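You operate a simulated robot arm through the tools that you are given. There is no shell and no other tool.

You run a simulated robot arm. Do the job below in one go: nothing can be reset, and whatever is moved stays where it is left.

Task
Soak the lentils from the measuring cup in the glass mixing bowl.
Fine: lentils first, then water from the green handle mug up to the first red line; cup and mug back. Set down upright: clear measuring cup, green handle mug.

Only the result counts: the job must be done as asked and must still hold three seconds after the hand-in. Knocking over, shifting, dropping, spilling or breaking anything else fails it.

Robot
A 7-joint arm with a two-finger gripper, fixed in place. Base frame: the origin is on the floor under the middle of its stand, x ahead of it, y to its left, z up; the work surface is at about z = 0.82. Lengths are in m, angles in degrees, forces in N, time in s.
With the tool pointing down near the work surface it reaches from about 0.34 to 0.72 m from the base axis. Its first joint turns from -66.0 to 66.0 degrees. Payload 2.45 kg.
The tool frame sits at the grasp point between the pads (the TCP): z along the fingers, y along the line on which they close. The tips reach 0.026 m beyond it. The gripper opens to 0.096 m; its body begins 0.069 m behind the TCP.
Orientation is told as [roll, pitch, yaw] about the base's x, y, z axes, in that order, counted from this pose: with the fingers straight down and closing along the base's y, the tool's x points along the base's -x, its y along +y and its z along -z.

Tools
- The arm moves only by the tool send_rows. Its argument "series" is a list of rows, each an object of numbers (a shift or turn left out is 0, a gripper value left out holds the last): "tx", "ty", "tz": the shift along the tool's x, y, z in m; "ax", "ay", "az": the turn, a rotation vector about the tool's x, y, z in degrees; "fingers": the gripper command, from -1 (shut) to 1 (fully open), values between in proportion. In form: [{"tx": .., "ty": .., "tz": .., "ax": .., "ay": .., "az": .., "fingers": ..}, ...]. A call has 1 to 20 rows; each row shifts and turns the commanded pose from where the row before left it, along the tool's axes as they then stand. A row lasts 0.2 s, in which the tool goes at most 0.05 m and 8.6 degrees; a call with a longer step from one row to the next is refused whole, and so is a gripper value outside its range. A pose out of reach is approached as far as the arm can. The call stops where the force on the tool passes 40 N (or 10 N more than at its start, if that is more) or the arm is blocked; 0.2 s more then pass. The fingers move at their own pace (about 0.05 m/s each) and stop on an object; they squeeze with about 44 N. The grip force told is the motor's: it shows also when the fingers shut on nothing. Time passes only in rows, and 0.2 s behind the last, so rows that do not move let the fingers close. The reply holds the time, the measured pose of the TCP, the force on the tool along the base axes, the opening and the grip force, in the units named above and with some noise, with the torque about the TCP (base axes, N m) and any sound that the robot's microphone picked up.
- Cameras (640 x 400 px; columns grow to the right, rows downward): "scene" is fixed at [0.1711, -0.4063, 1.4119]; the picture's right is [0.66, -0.75, 0.00], its down [-0.50, -0.45, -0.74] and it looks along [0.55, 0.49, -0.68] (base axes); focal length 230 px, centre (320, 200). "wrist" rides on the gripper at [0.082, 0.003, -0.098] in the tool frame; the picture's right is [-0.04, 1.00, 0.00], its down [-0.73, -0.03, -0.68] and it looks along [-0.68, -0.03, 0.73] (tool axes); focal length 256 px, centre (320, 200). There is no depth. A picture from a camera that has moved, and an enlarged one, comes with that camera's place and axes in the base frame and with its lens.
- grab_frame(camera): a new picture of that camera. No time passes.
- inspect(camera, box): a new picture of the part [left, top, right, bottom] of that camera's present view, enlarged. No time passes.
- sign_off(): hands the job in; it is judged then, once.

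Nothing tells you positions but the pictures and the camera data. Unless the task says otherwise, let go and move clear before handing in.

The tools are called after "Emit:" as name(argument=value, ...) on one line, values as JSON. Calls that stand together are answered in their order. send_rows: Moves the arm, as the interface text tells. Its arguments: {"type":"object","properties":{"series":{"type":"array","items":{"type":"object","properties":{"tx":{"type":"number"},"ty":{"type":"number"},"tz":{"type":"number"},"ax":{"type":"number"},"ay":{"type":"number"},"az":{"type":"number"},"fingers":{"type":"number"}}}}},"required":["series"]} The other tools are called the same way: grab_frame (camera) takes a picture; inspect (camera, box) takes an enlarged picture of a part of a camera's view; sign_off () hands the job in.

At the start:

```text
time_s: 0.0
tool_pos: [0.4892, -0.0041, 1.2374]
tcp_rot: [0.0, 0.1, -0.1]
force: [-0.2, -0.3, -0.5]
wrist_torque: [0.03, 0.03, -0.01]
finger_gap: 0.096
finger_force: 0.1
```

scene: 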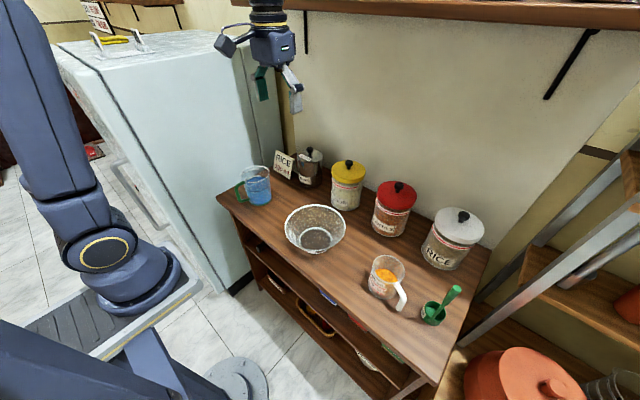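
wrist: 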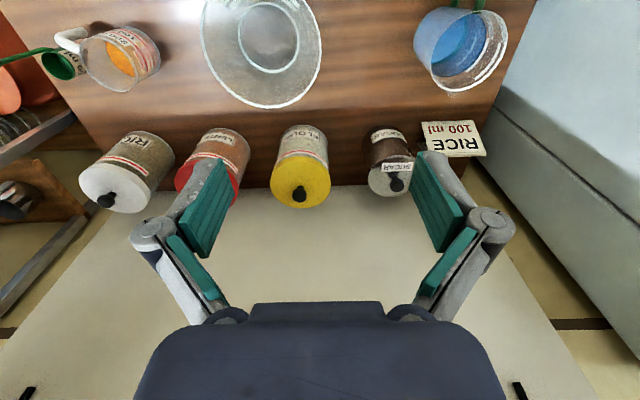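

I see a glass bowl in the middle of the bench, a measuring cup with orange lentils and a white handle to the right, and a mug of blue water with a green handle to the left. I'll enlarge each of them first to work out their positions.

Emit:
inspect(camera="scene", box=[260, 180, 360, 270])

Emit:
inspect(camera="scene", box=[350, 240, 470, 340])

Emit:
inspect(camera="scene", box=[210, 140, 330, 220])

Emit:
inspect(camera="wrist", box=[160, 0, 360, 125])

Emit:
inspect(camera="wrist", box=[0, 0, 200, 125])

Emit:
inspect(camera="wrist", box=[360, 0, 560, 125])

```text
4.44 times, centred on (310, 225) of scene
camera zoom: at [0.1711, -0.4063, 1.4119], right [0.66, -0.75, 0.0], down [-0.5, -0.45, -0.74], along [0.55, 0.49, -0.68], focal length 1020 px, centre (364, 89)
```

zoom: 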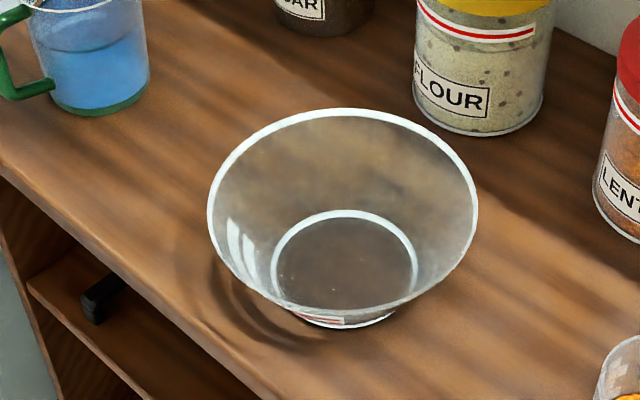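

```text
4.00 times, centred on (410, 290) of scene
camera zoom: at [0.1711, -0.4063, 1.4119], right [0.66, -0.75, 0.0], down [-0.5, -0.45, -0.74], along [0.55, 0.49, -0.68], focal length 918 px, centre (-40, -160)
```

zoom: 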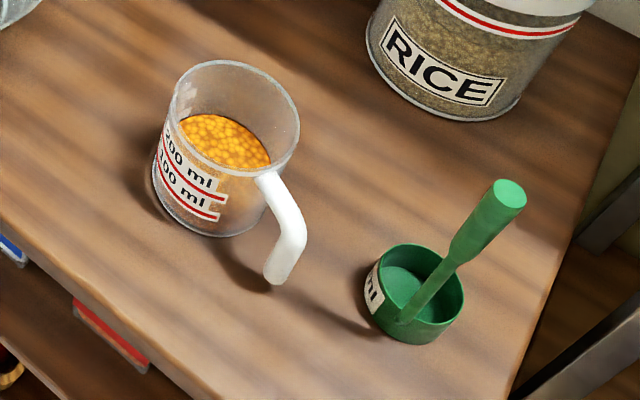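

```text
5.00 times, centred on (270, 180) of scene
camera zoom: at [0.1711, -0.4063, 1.4119], right [0.66, -0.75, 0.0], down [-0.5, -0.45, -0.74], along [0.55, 0.49, -0.68], focal length 1148 px, centre (570, 300)
```

zoom: 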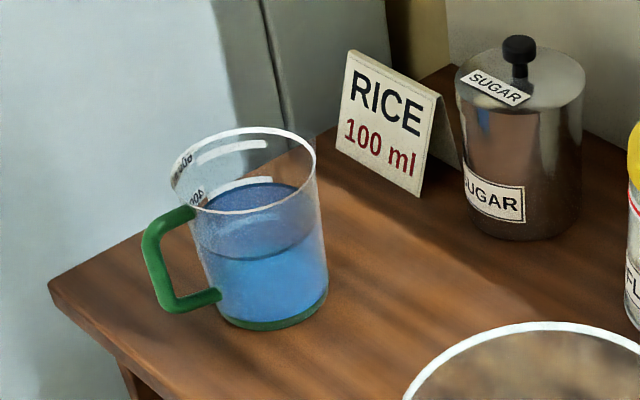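

```text
3.20 times, centred on (260, 62) of wrist
camera zoom: at [0.4067, 0.0005, 1.3378], right [0.04, 1.0, 0.0], down [0.73, -0.03, 0.68], along [0.68, -0.03, -0.73], focal length 819 px, centre (512, 640)
```

zoom: 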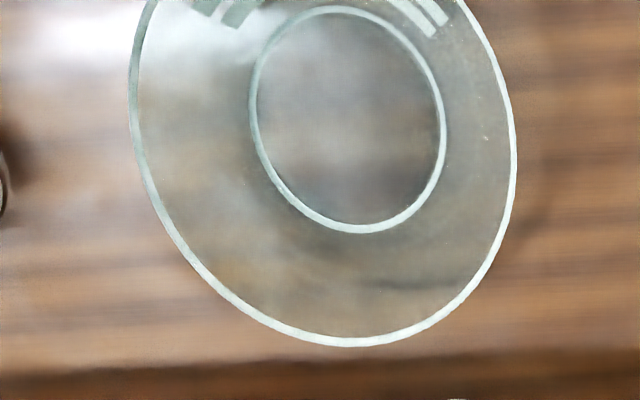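

```text
3.20 times, centred on (100, 62) of wrist
camera zoom: at [0.4067, 0.0005, 1.3378], right [0.04, 1.0, 0.0], down [0.73, -0.03, 0.68], along [0.68, -0.03, -0.73], focal length 819 px, centre (1024, 640)
```

zoom: 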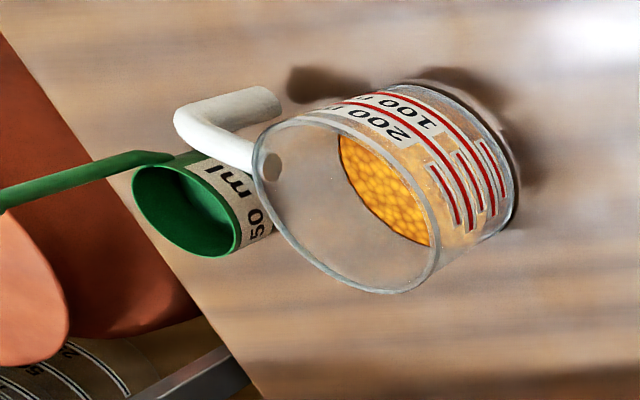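

```text
3.20 times, centred on (460, 62) of wrist
camera zoom: at [0.4067, 0.0005, 1.3378], right [0.04, 1.0, 0.0], down [0.73, -0.03, 0.68], along [0.68, -0.03, -0.73], focal length 819 px, centre (-128, 640)
```

zoom: 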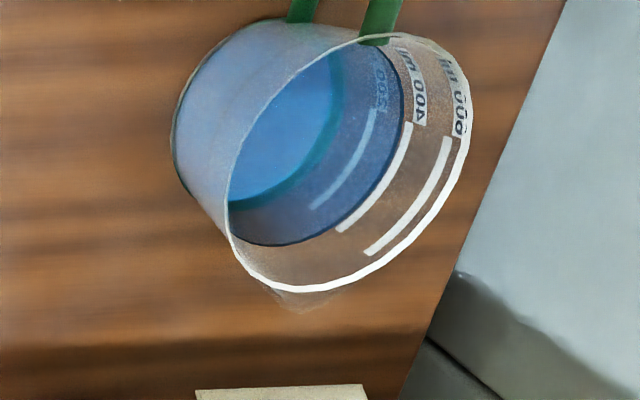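

The bowl is centred near (0.50, -0.09), with its rim at z≈0.885. The cup is near (0.51, -0.33) with its handle pointing to -y, and the mug is near (0.51, 0.205) with its handle pointing toward the robot. A tall green scoop stands close to the cup handle. Next I'll move back and lower, so the wrist camera can see the bowl's red lines.

Emit:
send_rows(series=[{"tx": 0.022, "ty": -0.015, "tz": 0.031, "fingers": 1}, {"tx": 0.022, "ty": -0.015, "tz": 0.031}, {"tx": 0.022, "ty": -0.015, "tz": 0.031}, {"tx": 0.022, "ty": -0.015, "tz": 0.031}, {"tx": 0.022, "ty": -0.015, "tz": 0.031}, {"tx": 0.022, "ty": -0.015, "tz": 0.031}, {}])

Emit:
grab_frame(camera="wrist")

Emit:
grab_frame(camera="scene")

```text
time_s: 1.6
tool_pos: [0.3604, -0.0948, 1.0506]
tcp_rot: [0.1, 0.0, -0.1]
force: [0.7, 0.2, -0.5]
wrist_torque: [-0.04, 0.03, -0.01]
finger_gap: 0.096
finger_force: 0.2
```

```text
taken
camera wrist: at [0.2782, -0.0897, 1.1508], right [0.04, 1.0, 0.0], down [0.73, -0.03, 0.68], along [0.68, -0.03, -0.73], focal length 256 px, centre (320, 200)
```

wrist: 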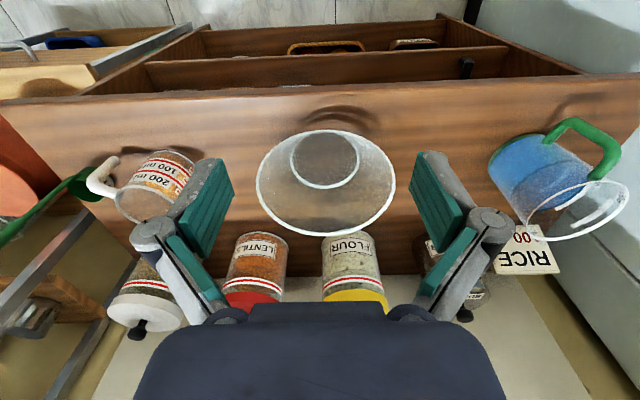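

```text
taken
```

scene: 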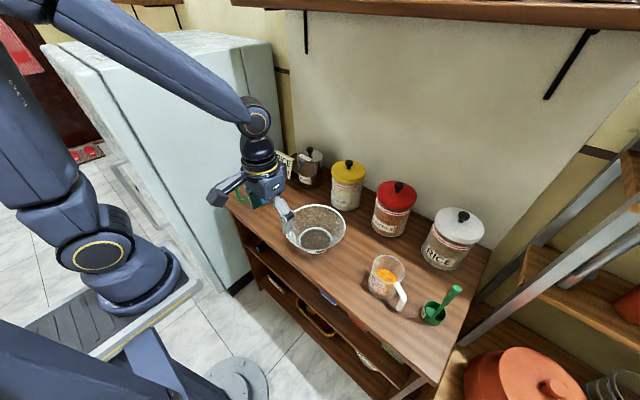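

The wrist picture appears upside-down, with the robot side of the bench at the top. I'll zoom in on the bowl's label, the cup, the mug and the gripper.

Emit:
inspect(camera="wrist", box=[250, 110, 410, 240])

Emit:
inspect(camera="wrist", box=[470, 90, 640, 250])

Emit:
inspect(camera="wrist", box=[60, 130, 220, 240])

Emit:
inspect(camera="scene", box=[190, 80, 330, 250])

Emit:
inspect(camera="scene", box=[280, 200, 350, 255])

```text
3.08 times, centred on (330, 175) of wrist
camera zoom: at [0.2782, -0.0897, 1.1508], right [0.04, 1.0, 0.0], down [0.73, -0.03, 0.68], along [0.68, -0.03, -0.73], focal length 788 px, centre (289, 277)
```

zoom: 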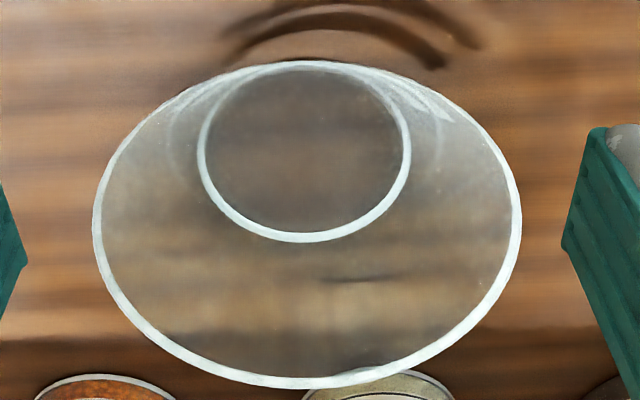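

```text
2.50 times, centred on (555, 170) of wrist
camera zoom: at [0.2782, -0.0897, 1.1508], right [0.04, 1.0, 0.0], down [0.73, -0.03, 0.68], along [0.68, -0.03, -0.73], focal length 640 px, centre (-268, 275)
```

zoom: 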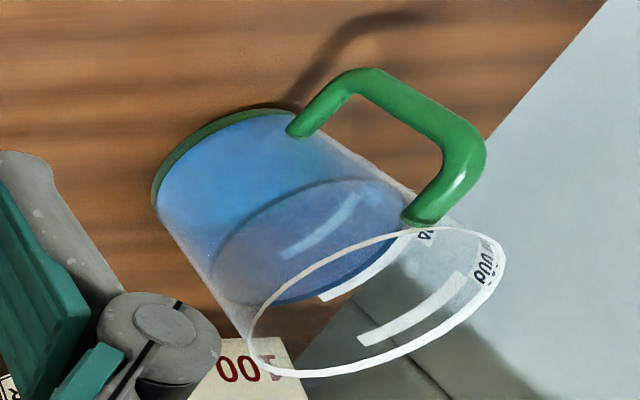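

```text
3.64 times, centred on (140, 185) of wrist
camera zoom: at [0.2782, -0.0897, 1.1508], right [0.04, 1.0, 0.0], down [0.73, -0.03, 0.68], along [0.68, -0.03, -0.73], focal length 931 px, centre (974, 254)
```

zoom: 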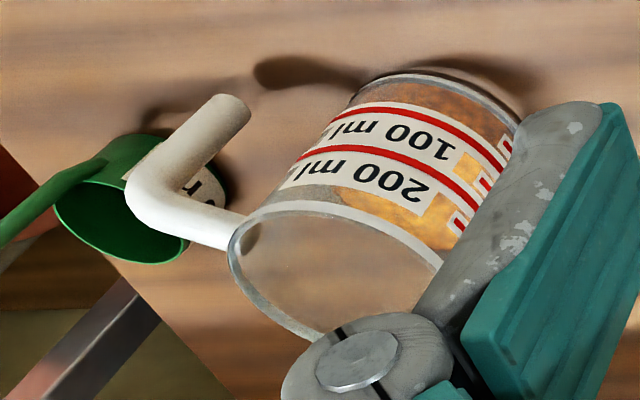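

```text
2.35 times, centred on (260, 165) of scene
camera zoom: at [0.1711, -0.4063, 1.4119], right [0.66, -0.75, 0.0], down [-0.5, -0.45, -0.74], along [0.55, 0.49, -0.68], focal length 540 px, centre (461, 282)
```

zoom: 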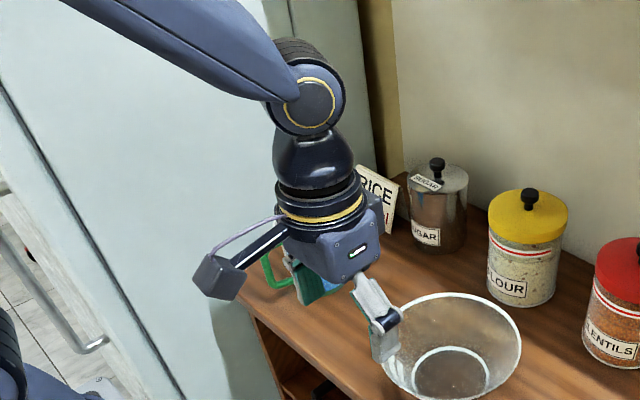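

```text
7.27 times, centred on (315, 228) of scene
camera zoom: at [0.1711, -0.4063, 1.4119], right [0.66, -0.75, 0.0], down [-0.5, -0.45, -0.74], along [0.55, 0.49, -0.68], focal length 1669 px, centre (356, 0)
```

zoom: 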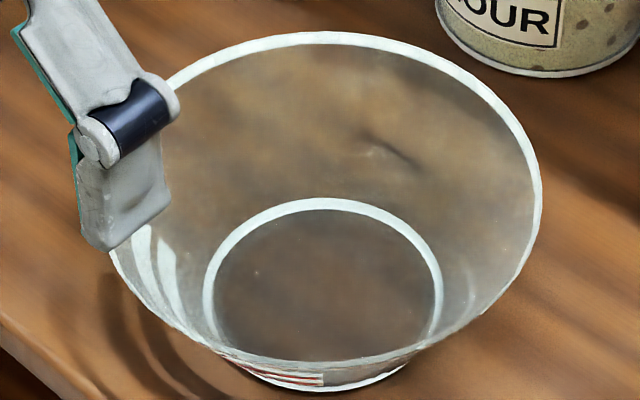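

The bowl's red lines are on a small label low on its outer wall, facing the robot. I'll pitch the tool forward and go lower for a flatter view, which also tests how far the arm reaches when tilted.

Emit:
send_rows(series=[{"ay": -8}, {"ay": -8}, {"ay": -8}, {"ay": -8}, {"tx": 0.0212, "tz": 0.034}, {"tx": 0.0212, "tz": 0.034}, {"tx": 0.0212, "tz": 0.034}, {}])

Emit:
grab_frame(camera="wrist")

Emit:
grab_frame(camera="scene")

```text
time_s: 3.4
tool_pos: [0.4127, -0.1339, 0.9609]
tcp_rot: [0.1, -32.0, -0.1]
force: [-0.5, 0.2, -0.7]
wrist_torque: [0.03, -0.02, 0.02]
finger_gap: 0.0957
finger_force: 0.0
out of reach, approached as far as the arm can: row 3, 4, 5, 6, 7
```

```text
taken
camera wrist: at [0.292, -0.1294, 1.0031], right [0.03, 1.0, 0.02], down [0.26, -0.03, 0.96], along [0.96, -0.03, -0.27], focal length 256 px, centre (320, 200)
```

wrist: 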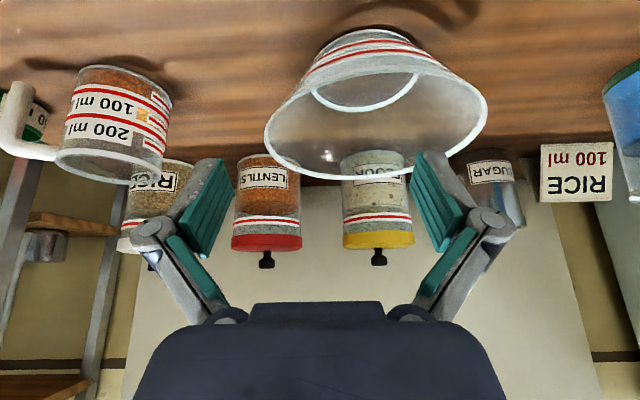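

```text
taken
```

scene: 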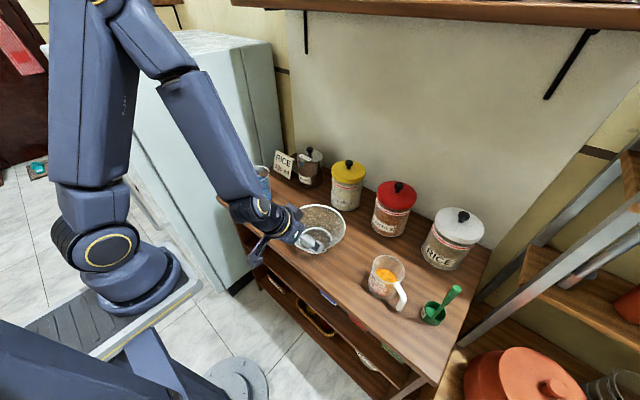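

The lower view works, although the arm could not reach the full pose: a forward tilt needs more radius from the base. I'll zoom in on the bowl's label now.

Emit:
inspect(camera="wrist", box=[255, 15, 495, 185])

Emit:
inspect(camera="wrist", box=[0, 55, 200, 195])

Emit:
inspect(camera="scene", box=[220, 170, 360, 270])

```text
2.35 times, centred on (375, 100) of wrist
camera zoom: at [0.292, -0.1294, 1.0031], right [0.03, 1.0, 0.02], down [0.26, -0.03, 0.96], along [0.96, -0.03, -0.27], focal length 602 px, centre (191, 435)
```

zoom: 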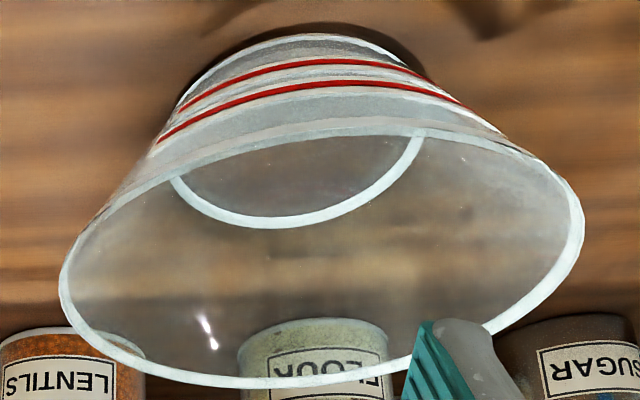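

```text
2.86 times, centred on (100, 125) of wrist
camera zoom: at [0.292, -0.1294, 1.0031], right [0.03, 1.0, 0.02], down [0.26, -0.03, 0.96], along [0.96, -0.03, -0.27], focal length 731 px, centre (949, 414)
```

zoom: 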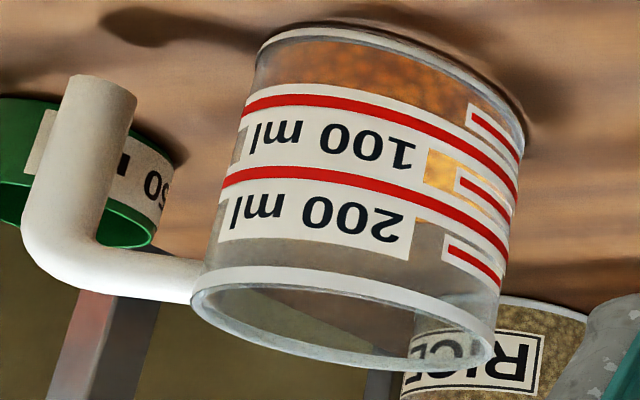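

```text
4.00 times, centred on (290, 220) of scene
camera zoom: at [0.1711, -0.4063, 1.4119], right [0.66, -0.75, 0.0], down [-0.5, -0.45, -0.74], along [0.55, 0.49, -0.68], focal length 918 px, centre (440, 120)
```

zoom: 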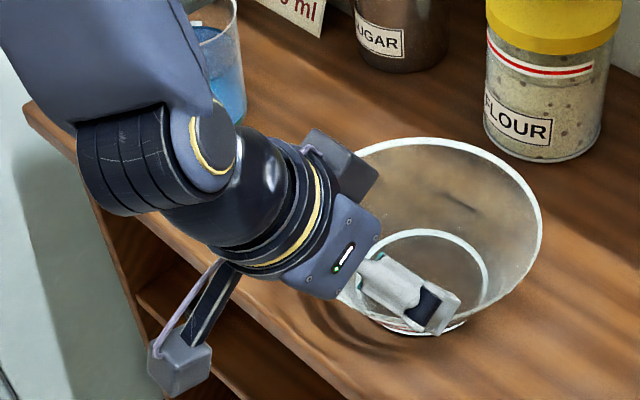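

The bowl has two red bands, and the first, lower one is the fill mark. My plan is to take each handle from straight above, lift, then tip over the bowl. First I'll back off upward and try the cup's pouring pose in free air.

Emit:
send_rows(series=[{"tx": -0.0212, "tz": -0.034}, {"tx": -0.0212, "tz": -0.034}, {"tx": -0.0212, "tz": -0.034}, {"ay": 8}, {"ay": 8}, {"ay": 8}, {"ay": 8}, {}])

```text
time_s: 5.2
tool_pos: [0.416, -0.1333, 1.0824]
tcp_rot: [0.0, 0.1, -0.1]
force: [0.4, 0.4, 0.3]
wrist_torque: [0.0, -0.02, 0.02]
finger_gap: 0.096
finger_force: 0.0
```

The tool is straight down again at (0.416, -0.133, 1.08). Next I'll yaw so the camera side faces +y, which is the orientation I'd use on the cup handle, and move toward the pouring point.

Emit:
send_rows(series=[{"az": 8.05}, {"az": 8.05}, {"az": 8.05}, {"az": 8.05}, {"az": 8.05}, {"az": 8.05}, {"az": 8.05}, {"az": 8.05}, {"az": 8.05}, {"az": 8.05}, {"az": 8.05}, {"az": 8.05}, {"az": 8.05}, {"tx": -0.003, "ty": 0.0393}, {"tx": -0.003, "ty": 0.0393}, {"tx": -0.003, "ty": 0.0393}, {}])

```text
time_s: 8.8
tool_pos: [0.5286, -0.1727, 1.083]
tcp_rot: [0.1, 0.0, -104.7]
force: [0.9, -0.1, 1.1]
wrist_torque: [0.01, 0.02, -0.01]
finger_gap: 0.0962
finger_force: 0.1
```

The yaw works. Now I'll test the pour tilt about the tool's x-axis in free air.

Emit:
send_rows(series=[{"ax": -8.2}, {"ax": -8.2}, {"ax": -8.2}, {"ax": -8.2}, {"ax": -8.2}, {"ax": -8.2}, {"ax": -8.2}, {"ax": -8.2}, {"ax": -8.2}, {"ax": -8.2}, {"ax": -8.2}, {}])

Emit:
grab_frame(camera="scene")

Emit:
grab_frame(camera="wrist")

```text
time_s: 11.4
tool_pos: [0.5281, -0.1656, 1.0815]
tcp_rot: [85.2, 1.5, -103.3]
force: [0.3, -1.2, 0.7]
wrist_torque: [0.0, -0.02, 0.01]
finger_gap: 0.0957
finger_force: 0.0
out of reach, approached as far as the arm can: row 6
```

```text
taken
```

scene: 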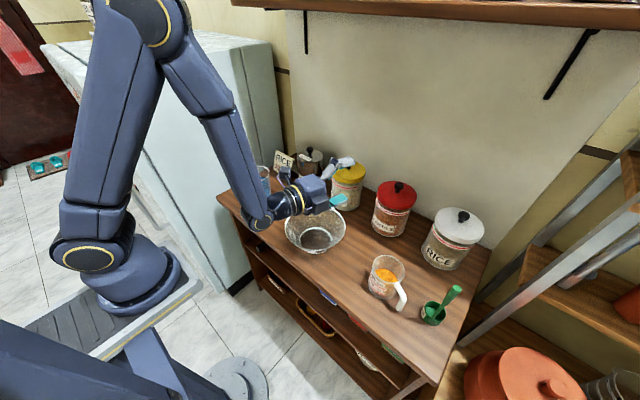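

```text
taken
camera wrist: at [0.4513, -0.0627, 1.0972], right [0.07, -0.08, 0.99], down [-0.83, -0.56, 0.01], along [0.55, -0.83, -0.11], focal length 256 px, centre (320, 200)
```

wrist: 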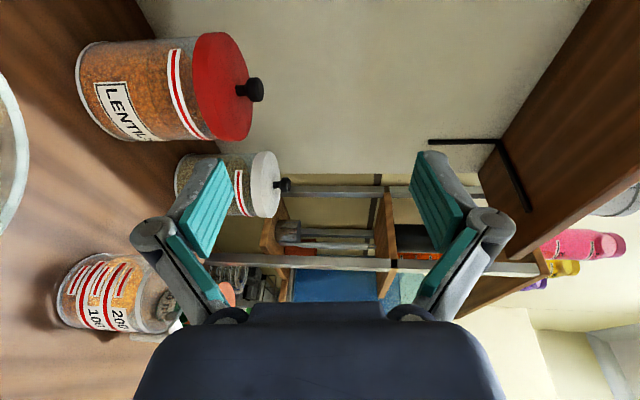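

The arm reaches about 85° of tilt here. I'll push further to see whether it gets past 110°, as emptying the cup will need that.

Emit:
send_rows(series=[{"ax": -8.2}, {"ax": -8.2}, {"ax": -8.2}, {"ax": -8.2}, {}])

Emit:
grab_frame(camera="scene")

```text
time_s: 12.6
tool_pos: [0.5293, -0.1654, 1.0826]
tcp_rot: [118.0, 1.5, -103.3]
force: [0.2, 0.1, 0.2]
wrist_torque: [-0.01, 0.01, 0.0]
finger_gap: 0.096
finger_force: 0.1
```

```text
taken
```

scene: 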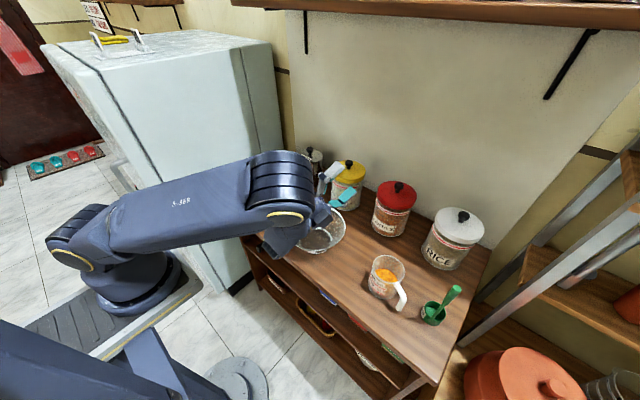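

The tilt reached 118°, but the arm switched to a very different elbow configuration on the way. I'll step back down slowly and watch where that switch happens.

Emit:
send_rows(series=[{"ax": 8.2}, {}])

Emit:
grab_frame(camera="scene")

Emit:
send_rows(series=[{"ax": 8.2}, {}])

Emit:
grab_frame(camera="scene")

Emit:
send_rows(series=[{"ax": 8.2}, {}])

Emit:
grab_frame(camera="scene")

```text
time_s: 13.2
tool_pos: [0.5277, -0.165, 1.0821]
tcp_rot: [109.8, 1.5, -103.4]
force: [-0.6, -0.1, -0.1]
wrist_torque: [-0.01, -0.02, -0.02]
finger_gap: 0.0961
finger_force: 0.1
```

```text
taken
```

scene: 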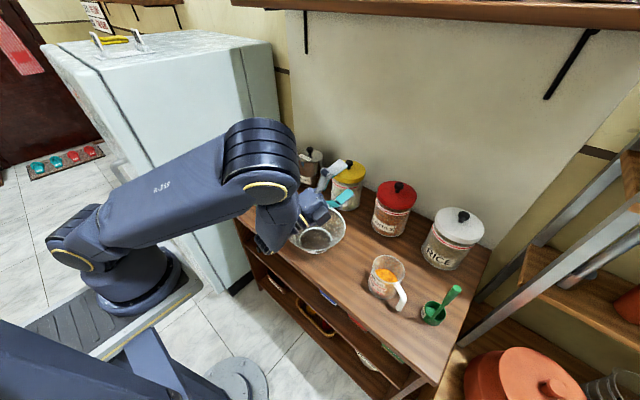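

```text
time_s: 13.8
tool_pos: [0.5281, -0.1653, 1.0816]
tcp_rot: [101.5, 1.4, -103.2]
force: [-0.5, -0.5, 0.8]
wrist_torque: [0.0, 0.0, 0.0]
finger_gap: 0.0961
finger_force: 0.1
```

```text
taken
```

scene: 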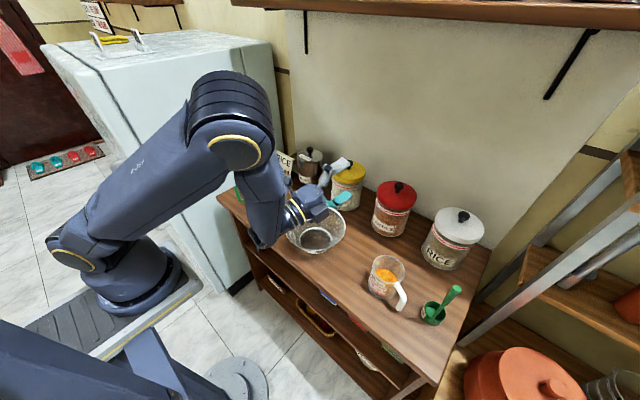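

```text
time_s: 14.4
tool_pos: [0.5295, -0.1641, 1.0807]
tcp_rot: [93.3, 1.5, -103.3]
force: [0.2, 0.1, -0.2]
wrist_torque: [0.03, 0.01, 0.0]
finger_gap: 0.0961
finger_force: 0.0
```

```text
taken
```

scene: 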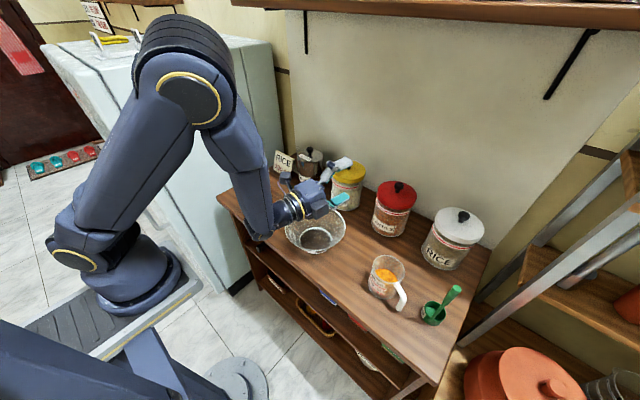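

The elbow swings over smoothly rather than jumping, so it is usable. I'll check the same tilt lower, at about z=1.01, and out to about 110°.

Emit:
send_rows(series=[{"ty": -0.035}, {"ty": -0.035}, {}])

Emit:
grab_frame(camera="scene")

Emit:
send_rows(series=[{"ax": -8.2}, {"ax": -8.2}, {}])

Emit:
grab_frame(camera="scene")

```text
time_s: 15.2
tool_pos: [0.531, -0.1599, 1.0126]
tcp_rot: [93.4, 1.5, -103.3]
force: [0.8, -0.1, 0.2]
wrist_torque: [-0.03, 0.0, 0.01]
finger_gap: 0.0959
finger_force: 0.0
```

```text
taken
```

scene: 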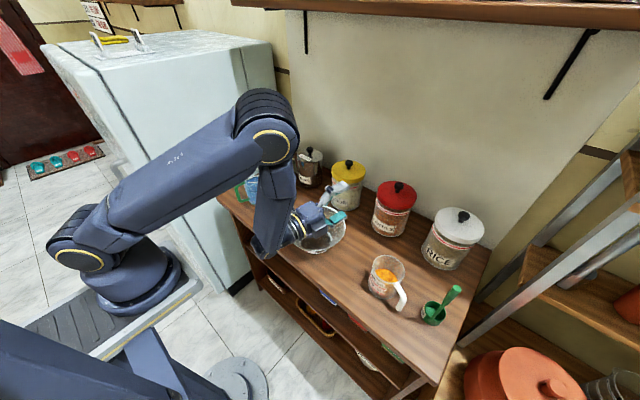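

```text
time_s: 16.0
tool_pos: [0.532, -0.1632, 1.0123]
tcp_rot: [109.8, 1.5, -103.3]
force: [0.1, -0.1, -0.4]
wrist_torque: [0.0, -0.02, 0.01]
finger_gap: 0.0962
finger_force: 0.1
```

```text
taken
```

scene: 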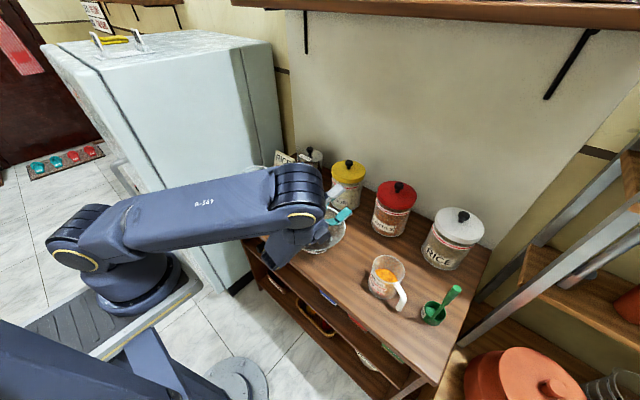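

The pour pose works at z≈1.01 out to 110°. I'll unwind to straight down at a safe height, then go over the cup's handle.

Emit:
send_rows(series=[{"ax": 8.2}, {"ax": 8.2}, {"ty": 0.035}, {"ty": 0.035}, {"ax": 8.2}, {"ax": 8.2}, {"ax": 8.2}, {"ax": 8.2}, {"ax": 8.2}, {"ax": 8.2}, {"ax": 8.2}, {"ax": 8.2}, {"ax": 8.2}, {"ax": 8.2}, {"ax": 8.2}, {"ax": 3.0}, {}])

Emit:
grab_frame(camera="scene")

```text
time_s: 19.6
tool_pos: [0.5312, -0.1617, 1.0821]
tcp_rot: [3.3, 2.2, -102.6]
force: [0.3, 0.7, -0.2]
wrist_torque: [0.0, 0.0, -0.03]
finger_gap: 0.0961
finger_force: 0.1
out of reach, approached as far as the arm can: row 11
```

```text
taken
```

scene: 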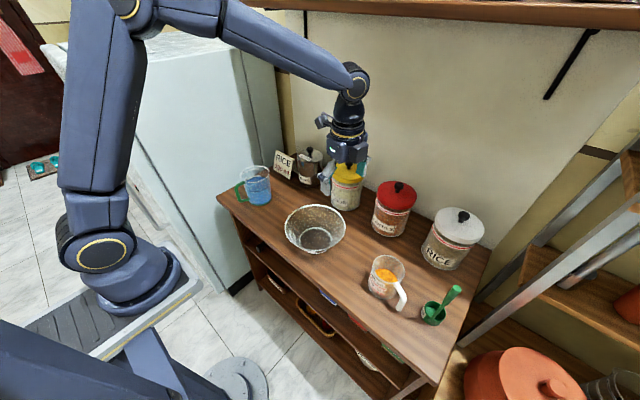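

The tool is nearly vertical. I'll trim the orientation, yaw to align with the cup handle, and hover high above it.

Emit:
send_rows(series=[{"ax": 3.3, "ay": -2.2}, {"az": 8.5}, {"az": 8.5}, {"tx": -0.0382, "ty": 0.01075}, {"tx": -0.0382, "ty": 0.01075}, {"tx": -0.0382, "ty": 0.01075}, {"tx": -0.0382, "ty": 0.01075}, {"tx": -0.0382, "ty": 0.01075}, {"tx": -0.0382, "ty": 0.01075}, {}])

Emit:
grab_frame(camera="scene")

Emit:
grab_frame(camera="wrist")

```text
time_s: 21.8
tool_pos: [0.4733, -0.394, 1.086]
tcp_rot: [0.0, 0.1, -119.5]
force: [0.2, 0.0, -0.3]
wrist_torque: [0.0, 0.02, -0.02]
finger_gap: 0.0961
finger_force: 0.1
```

```text
taken
```

scene: 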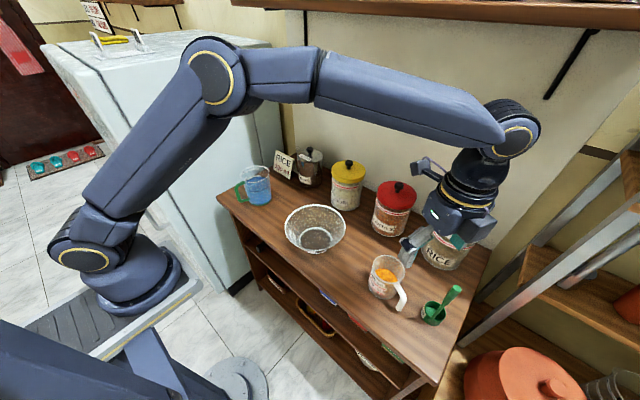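

```text
taken
camera wrist: at [0.5158, -0.3245, 1.1855], right [0.85, -0.53, 0.0], down [-0.39, -0.62, 0.68], along [-0.36, -0.58, -0.74], focal length 256 px, centre (320, 200)
```

wrist: 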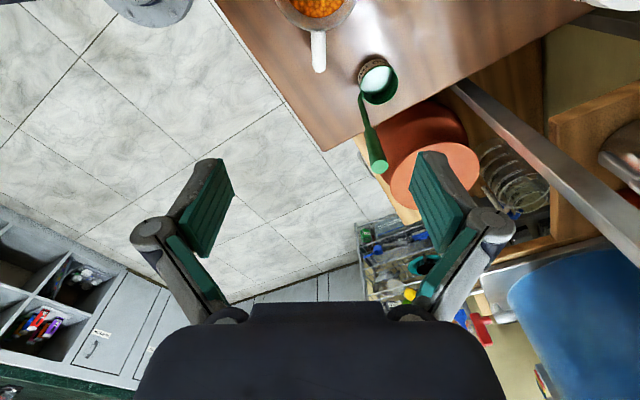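

The handle lies directly in the gripper's plane. I'll zoom in to fix its exact position and check the distance to the scoop's upright rod.

Emit:
inspect(camera="wrist", box=[260, 0, 420, 110])

Emit:
inspect(camera="scene", box=[360, 100, 540, 330])

```text
3.64 times, centred on (340, 55) of wrist
camera zoom: at [0.5158, -0.3245, 1.1855], right [0.85, -0.53, 0.0], down [-0.39, -0.62, 0.68], along [-0.36, -0.58, -0.74], focal length 931 px, centre (247, 727)
```

zoom: 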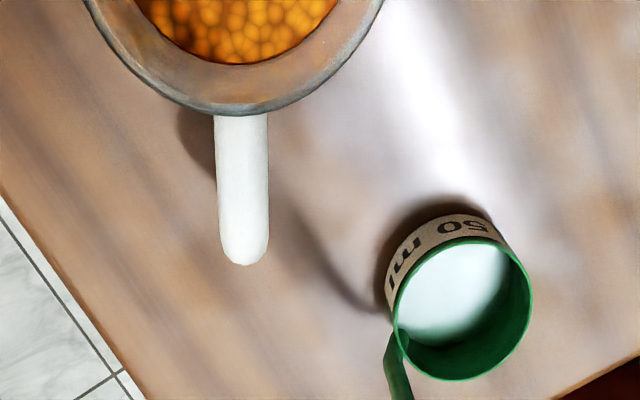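

```text
1.74 times, centred on (450, 215) of scene
camera zoom: at [0.171, -0.4063, 1.4119], right [0.66, -0.75, 0.0], down [-0.5, -0.45, -0.74], along [0.55, 0.49, -0.68], focal length 399 px, centre (94, 174)
```

zoom: 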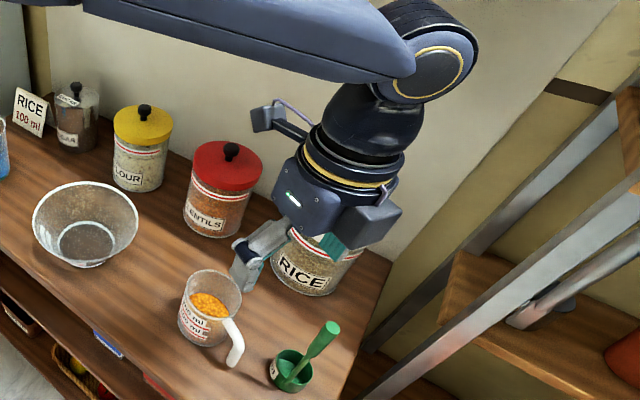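

The hand has a box on the side facing the scoop as well as the camera on the other side. I'll enlarge that area to measure how much clearance there is to the scoop's rod.

Emit:
inspect(camera="scene", box=[400, 140, 520, 260])

```text
3.33 times, centred on (460, 200) of scene
camera zoom: at [0.171, -0.4063, 1.4119], right [0.66, -0.75, 0.0], down [-0.5, -0.45, -0.74], along [0.55, 0.49, -0.68], focal length 765 px, centre (-147, 200)
```

zoom: 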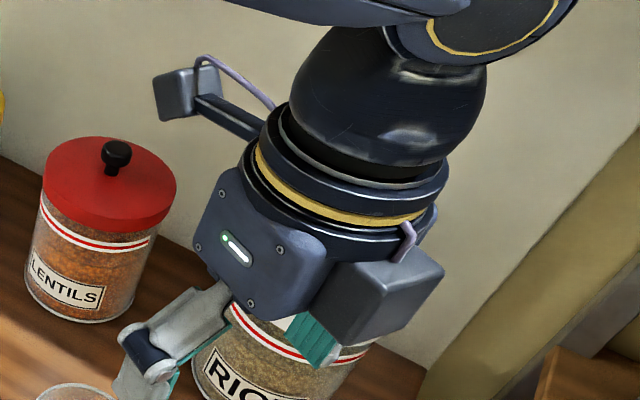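

The box is about 0.03 wide, which leaves roughly 0.027 m of side clearance to the scoop's rod at (0.494, -0.46). The handle is centred under the tool. I'll narrow the fingers and go down part-way before checking again.

Emit:
send_rows(series=[{"fingers": -0.06}, {"tx": 0.003}, {}, {"tz": 0.045}, {"tz": 0.045}, {"tz": 0.045}, {}])

Emit:
grab_frame(camera="wrist")

Emit:
inspect(camera="scene", box=[340, 180, 500, 340])

```text
time_s: 23.4
tool_pos: [0.4762, -0.3919, 0.9507]
tcp_rot: [0.1, 0.2, -119.7]
force: [1.1, 0.1, 0.4]
wrist_torque: [-0.01, -0.02, 0.01]
finger_gap: 0.0451
finger_force: 0.1
```

```text
taken
camera wrist: at [0.5185, -0.3222, 1.052], right [0.85, -0.53, 0.0], down [-0.39, -0.62, 0.68], along [-0.36, -0.58, -0.73], focal length 256 px, centre (320, 200)
```

wrist: 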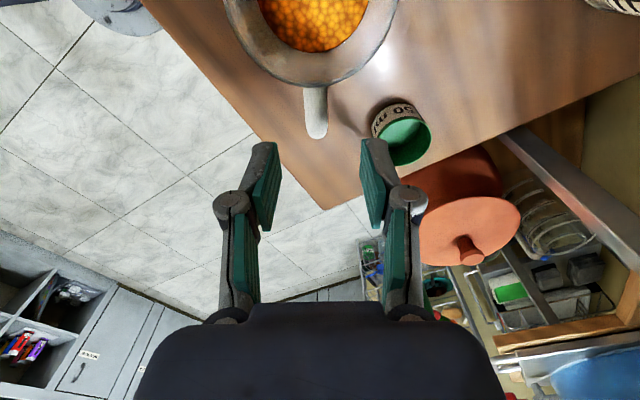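

```text
2.50 times, centred on (420, 260) of scene
camera zoom: at [0.1711, -0.4063, 1.4119], right [0.66, -0.75, 0.0], down [-0.5, -0.45, -0.74], along [0.55, 0.49, -0.68], focal length 574 px, centre (70, 50)
```

zoom: 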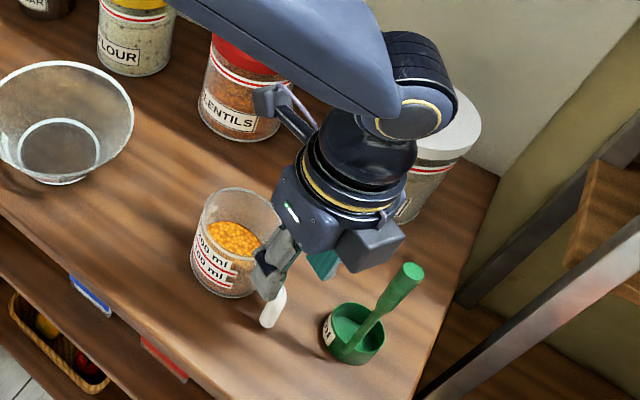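

The handle sits midway between the fingers, and the scoop rod is clear to the side. I'll go down the last 8 cm in small steps.

Emit:
send_rows(series=[{"tz": 0.02}, {"tz": 0.02}, {"tz": 0.02}, {}])

Emit:
grab_frame(camera="wrist")

Emit:
inspect(camera="scene", box=[360, 220, 480, 340])

```text
time_s: 24.4
tool_pos: [0.476, -0.3908, 0.8893]
tcp_rot: [0.2, 0.1, -119.6]
force: [-0.5, 0.4, -0.2]
wrist_torque: [0.0, -0.01, -0.02]
finger_gap: 0.0451
finger_force: 0.0
```

```text
taken
camera wrist: at [0.5189, -0.3204, 0.9895], right [0.85, -0.53, 0.0], down [-0.39, -0.62, 0.68], along [-0.36, -0.58, -0.73], focal length 256 px, centre (320, 200)
```

wrist: 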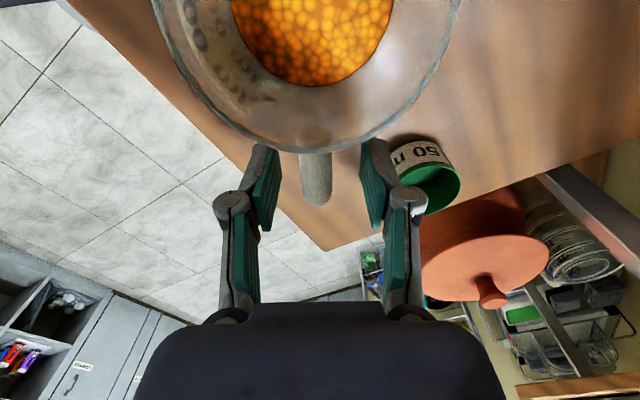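

```text
3.33 times, centred on (420, 280) of scene
camera zoom: at [0.1711, -0.4063, 1.4119], right [0.66, -0.75, 0.0], down [-0.5, -0.45, -0.74], along [0.55, 0.49, -0.68], focal length 765 px, centre (-13, -67)
```

zoom: 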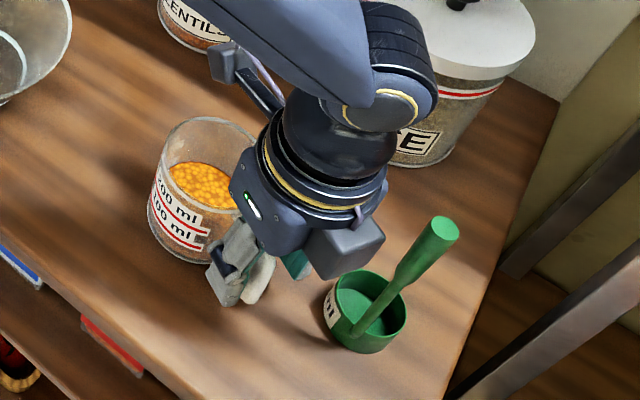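

Clearance is fine all round. I'll do the last 2 cm down, then close on the handle.

Emit:
send_rows(series=[{"tz": 0.011}, {"tz": 0.011}, {}])

Emit:
send_rows(series=[{"fingers": -1}, {}, {}, {}, {}])

Emit:
grab_frame(camera="wrist")

Emit:
inspect(camera="scene", box=[360, 220, 480, 340])

```text
time_s: 25.2
tool_pos: [0.4755, -0.391, 0.8651]
tcp_rot: [0.0, 0.1, -119.6]
force: [0.1, -0.8, 0.0]
wrist_torque: [0.04, 0.01, 0.0]
finger_gap: 0.0448
finger_force: 0.1
```

```text
time_s: 26.4
tool_pos: [0.4759, -0.3894, 0.8659]
tcp_rot: [0.1, 0.1, -119.6]
force: [0.3, 0.1, 0.7]
wrist_torque: [-0.04, 0.04, 0.02]
finger_gap: 0.0125
finger_force: 39.4
```

```text
taken
camera wrist: at [0.5187, -0.3201, 0.9664], right [0.85, -0.53, 0.0], down [-0.39, -0.62, 0.68], along [-0.36, -0.58, -0.74], focal length 256 px, centre (320, 200)
```

wrist: 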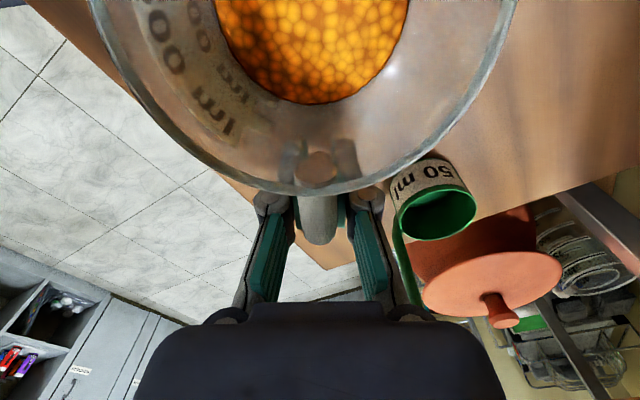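

```text
3.33 times, centred on (420, 280) of scene
camera zoom: at [0.1711, -0.4063, 1.4119], right [0.66, -0.75, 0.0], down [-0.5, -0.45, -0.74], along [0.55, 0.49, -0.68], focal length 765 px, centre (-13, -67)
```

zoom: 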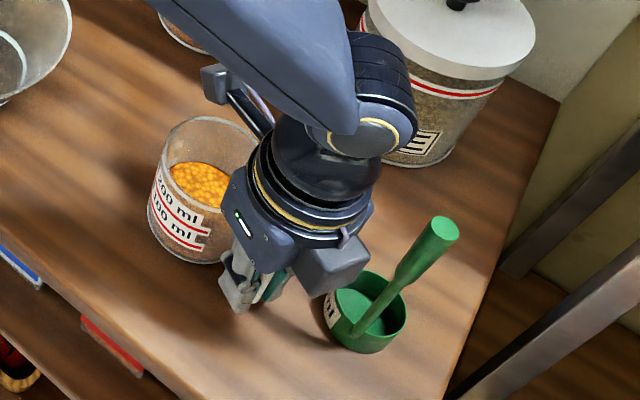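

The fingers hold the handle, with a 12.5 mm gap and 39 N of grip force. I'll lift a little and check that the cup stays level.

Emit:
send_rows(series=[{"tz": -0.01}, {"tz": -0.01}, {"tz": -0.01}, {}])

Emit:
grab_frame(camera="wrist")

Emit:
inspect(camera="scene", box=[360, 220, 480, 340])

```text
time_s: 27.4
tool_pos: [0.476, -0.3912, 0.8954]
tcp_rot: [0.0, 0.1, -119.5]
force: [0.3, -0.4, -1.6]
wrist_torque: [-0.11, 0.05, 0.02]
finger_gap: 0.0124
finger_force: 39.1
```

```text
taken
camera wrist: at [0.5192, -0.3198, 0.9953], right [0.85, -0.53, 0.0], down [-0.39, -0.62, 0.68], along [-0.36, -0.58, -0.74], focal length 256 px, centre (320, 200)
```

wrist: 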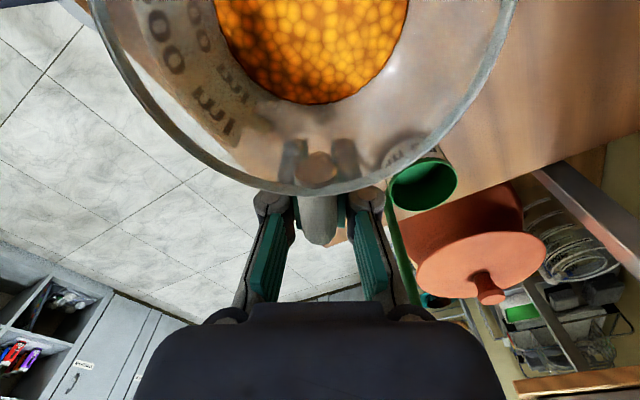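

```text
3.33 times, centred on (420, 280) of scene
camera zoom: at [0.1711, -0.4063, 1.4119], right [0.66, -0.75, 0.0], down [-0.5, -0.45, -0.74], along [0.55, 0.49, -0.68], focal length 765 px, centre (-13, -67)
```

zoom: 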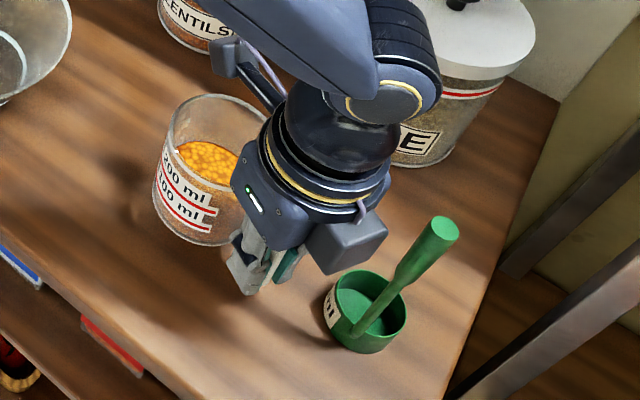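

The cup rises level and weighs little. I'll lift it clear, yaw slightly, and carry it to the right of the bowl ready for tipping.

Emit:
send_rows(series=[{"tz": -0.03}, {"tz": -0.035}, {"tz": -0.04}, {"az": -7.5}, {"az": -7.5}, {"tx": 0.02}, {"tx": 0.03}, {"tx": 0.03}, {"tx": 0.03}, {"tx": 0.03}, {"tx": 0.03}, {"tx": 0.03}, {"tx": 0.0288, "ty": 0.0014}, {}])

Emit:
grab_frame(camera="scene")

Emit:
grab_frame(camera="wrist")

```text
time_s: 30.4
tool_pos: [0.5374, -0.171, 1.0017]
tcp_rot: [0.1, 0.0, -104.7]
force: [1.0, -0.6, -2.2]
wrist_torque: [-0.1, 0.08, -0.02]
finger_gap: 0.0124
finger_force: 39.0
```

```text
taken
```

scene: 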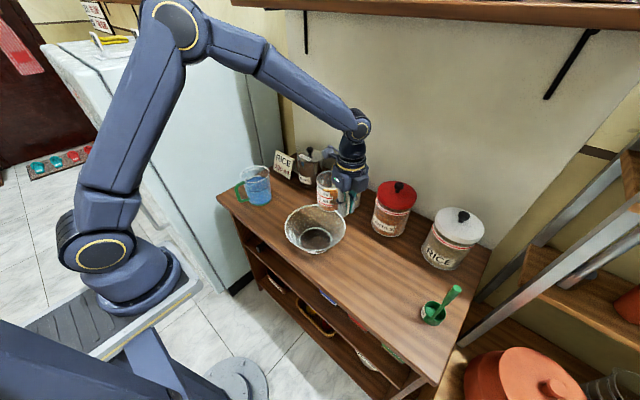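

```text
taken
camera wrist: at [0.5599, -0.092, 1.1017], right [0.96, -0.29, 0.0], down [-0.22, -0.7, 0.68], along [-0.2, -0.65, -0.73], focal length 256 px, centre (320, 200)
```

wrist: 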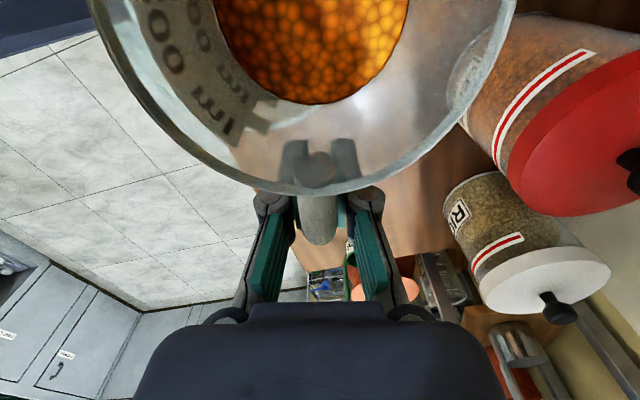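

The cup is upright beside and above the bowl. I'll start tipping it, first to 40°, and check.

Emit:
send_rows(series=[{"ax": -8}, {"ax": -8}, {"ax": -8}, {"ax": -8}, {"ax": -8}, {}])

Emit:
grab_frame(camera="scene")

Emit:
grab_frame(camera="wrist")

```text
time_s: 31.8
tool_pos: [0.5356, -0.1703, 1.0016]
tcp_rot: [40.1, 0.0, -104.7]
force: [-0.4, 0.2, -1.4]
wrist_torque: [-0.1, 0.01, 0.0]
finger_gap: 0.0125
finger_force: 39.0
```

```text
taken
```

scene: 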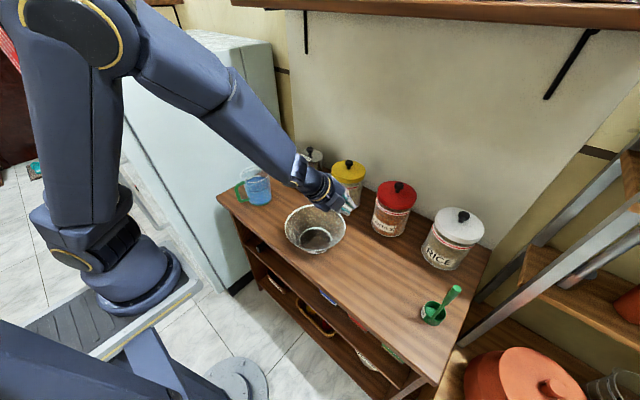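

```text
taken
camera wrist: at [0.4957, -0.0743, 1.0803], right [0.73, -0.23, 0.64], down [-0.63, -0.59, 0.5], along [0.27, -0.77, -0.58], focal length 256 px, centre (320, 200)
```

wrist: 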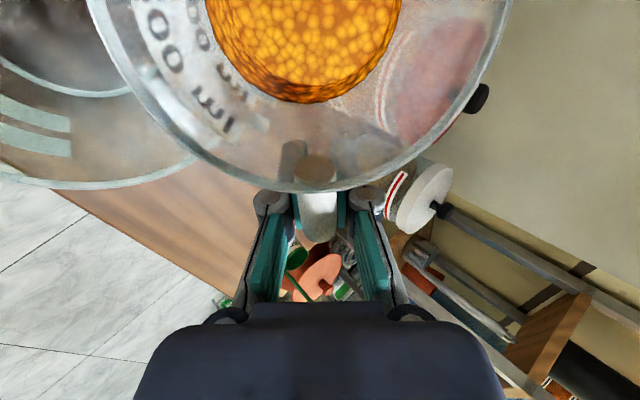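

The lentils are still in the cup at 40°, and the bowl is visible below on the left of the wrist view. I'll tip further at a gentle rate.

Emit:
send_rows(series=[{"ax": -5}, {"ax": -5}, {"ax": -5}, {"ax": -5}, {}])

Emit:
grab_frame(camera="scene")

Emit:
grab_frame(camera="wrist")

```text
time_s: 33.0
tool_pos: [0.5327, -0.1687, 1.0007]
tcp_rot: [60.1, 0.1, -104.8]
force: [0.2, 0.2, -1.2]
wrist_torque: [-0.11, 0.02, 0.01]
finger_gap: 0.0128
finger_force: 39.6
```

```text
taken
```

scene: 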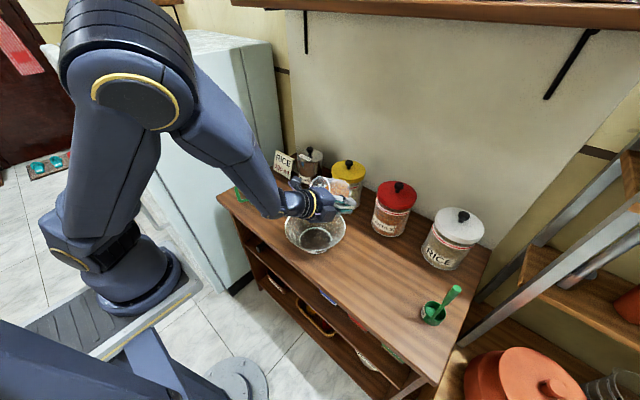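

```text
taken
camera wrist: at [0.4735, -0.0679, 1.0545], right [0.47, -0.17, 0.87], down [-0.77, -0.56, 0.31], along [0.43, -0.81, -0.39], focal length 256 px, centre (320, 200)
```

wrist: 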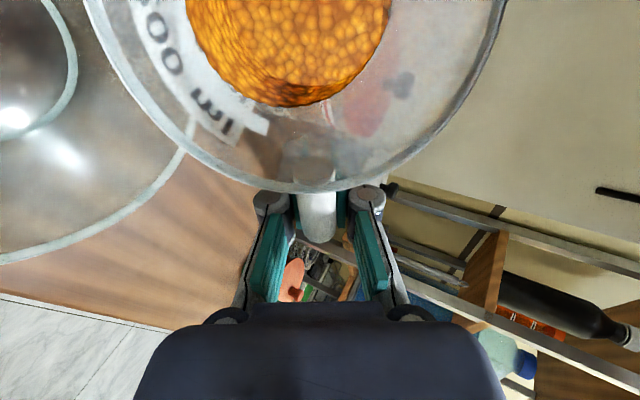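

At 60° the lentils are shifting toward the low side but have not spilled over yet. I'll keep tipping in small steps.

Emit:
send_rows(series=[{"ax": -4}, {"ax": -4}, {}, {}])

Emit:
grab_frame(camera="wrist")

Emit:
inspect(camera="scene", box=[260, 150, 380, 270])

```text
time_s: 34.0
tool_pos: [0.5346, -0.1691, 1.0018]
tcp_rot: [68.1, 0.1, -104.6]
force: [-0.6, -0.6, -2.0]
wrist_torque: [-0.05, 0.01, 0.0]
finger_gap: 0.0125
finger_force: 39.2
```

```text
taken
camera wrist: at [0.4679, -0.0666, 1.0426], right [0.35, -0.13, 0.93], down [-0.81, -0.55, 0.23], along [0.48, -0.83, -0.3], focal length 256 px, centre (320, 200)
```

wrist: 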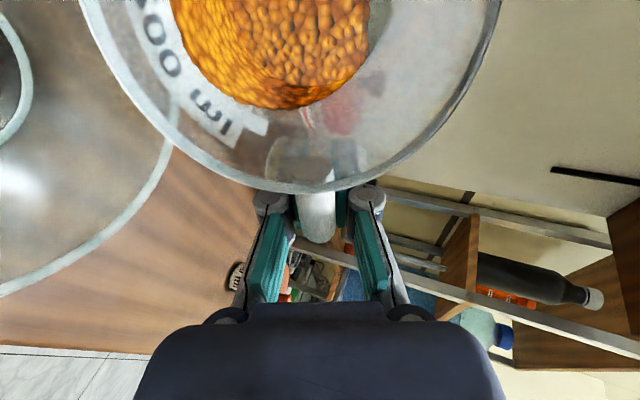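

```text
3.33 times, centred on (320, 210) of scene
camera zoom: at [0.1711, -0.4063, 1.4119], right [0.66, -0.75, 0.0], down [-0.5, -0.45, -0.74], along [0.55, 0.49, -0.68], focal length 765 px, centre (320, 167)
```

zoom: 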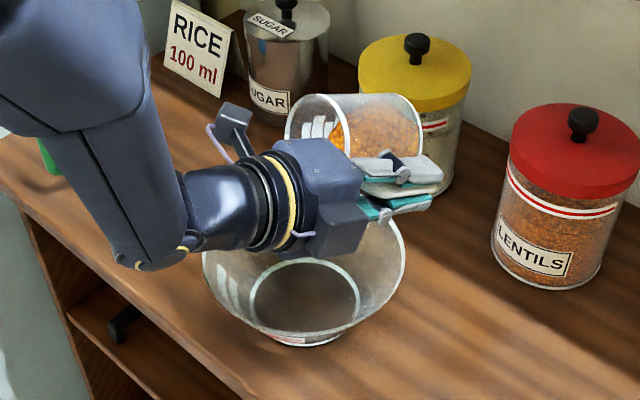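

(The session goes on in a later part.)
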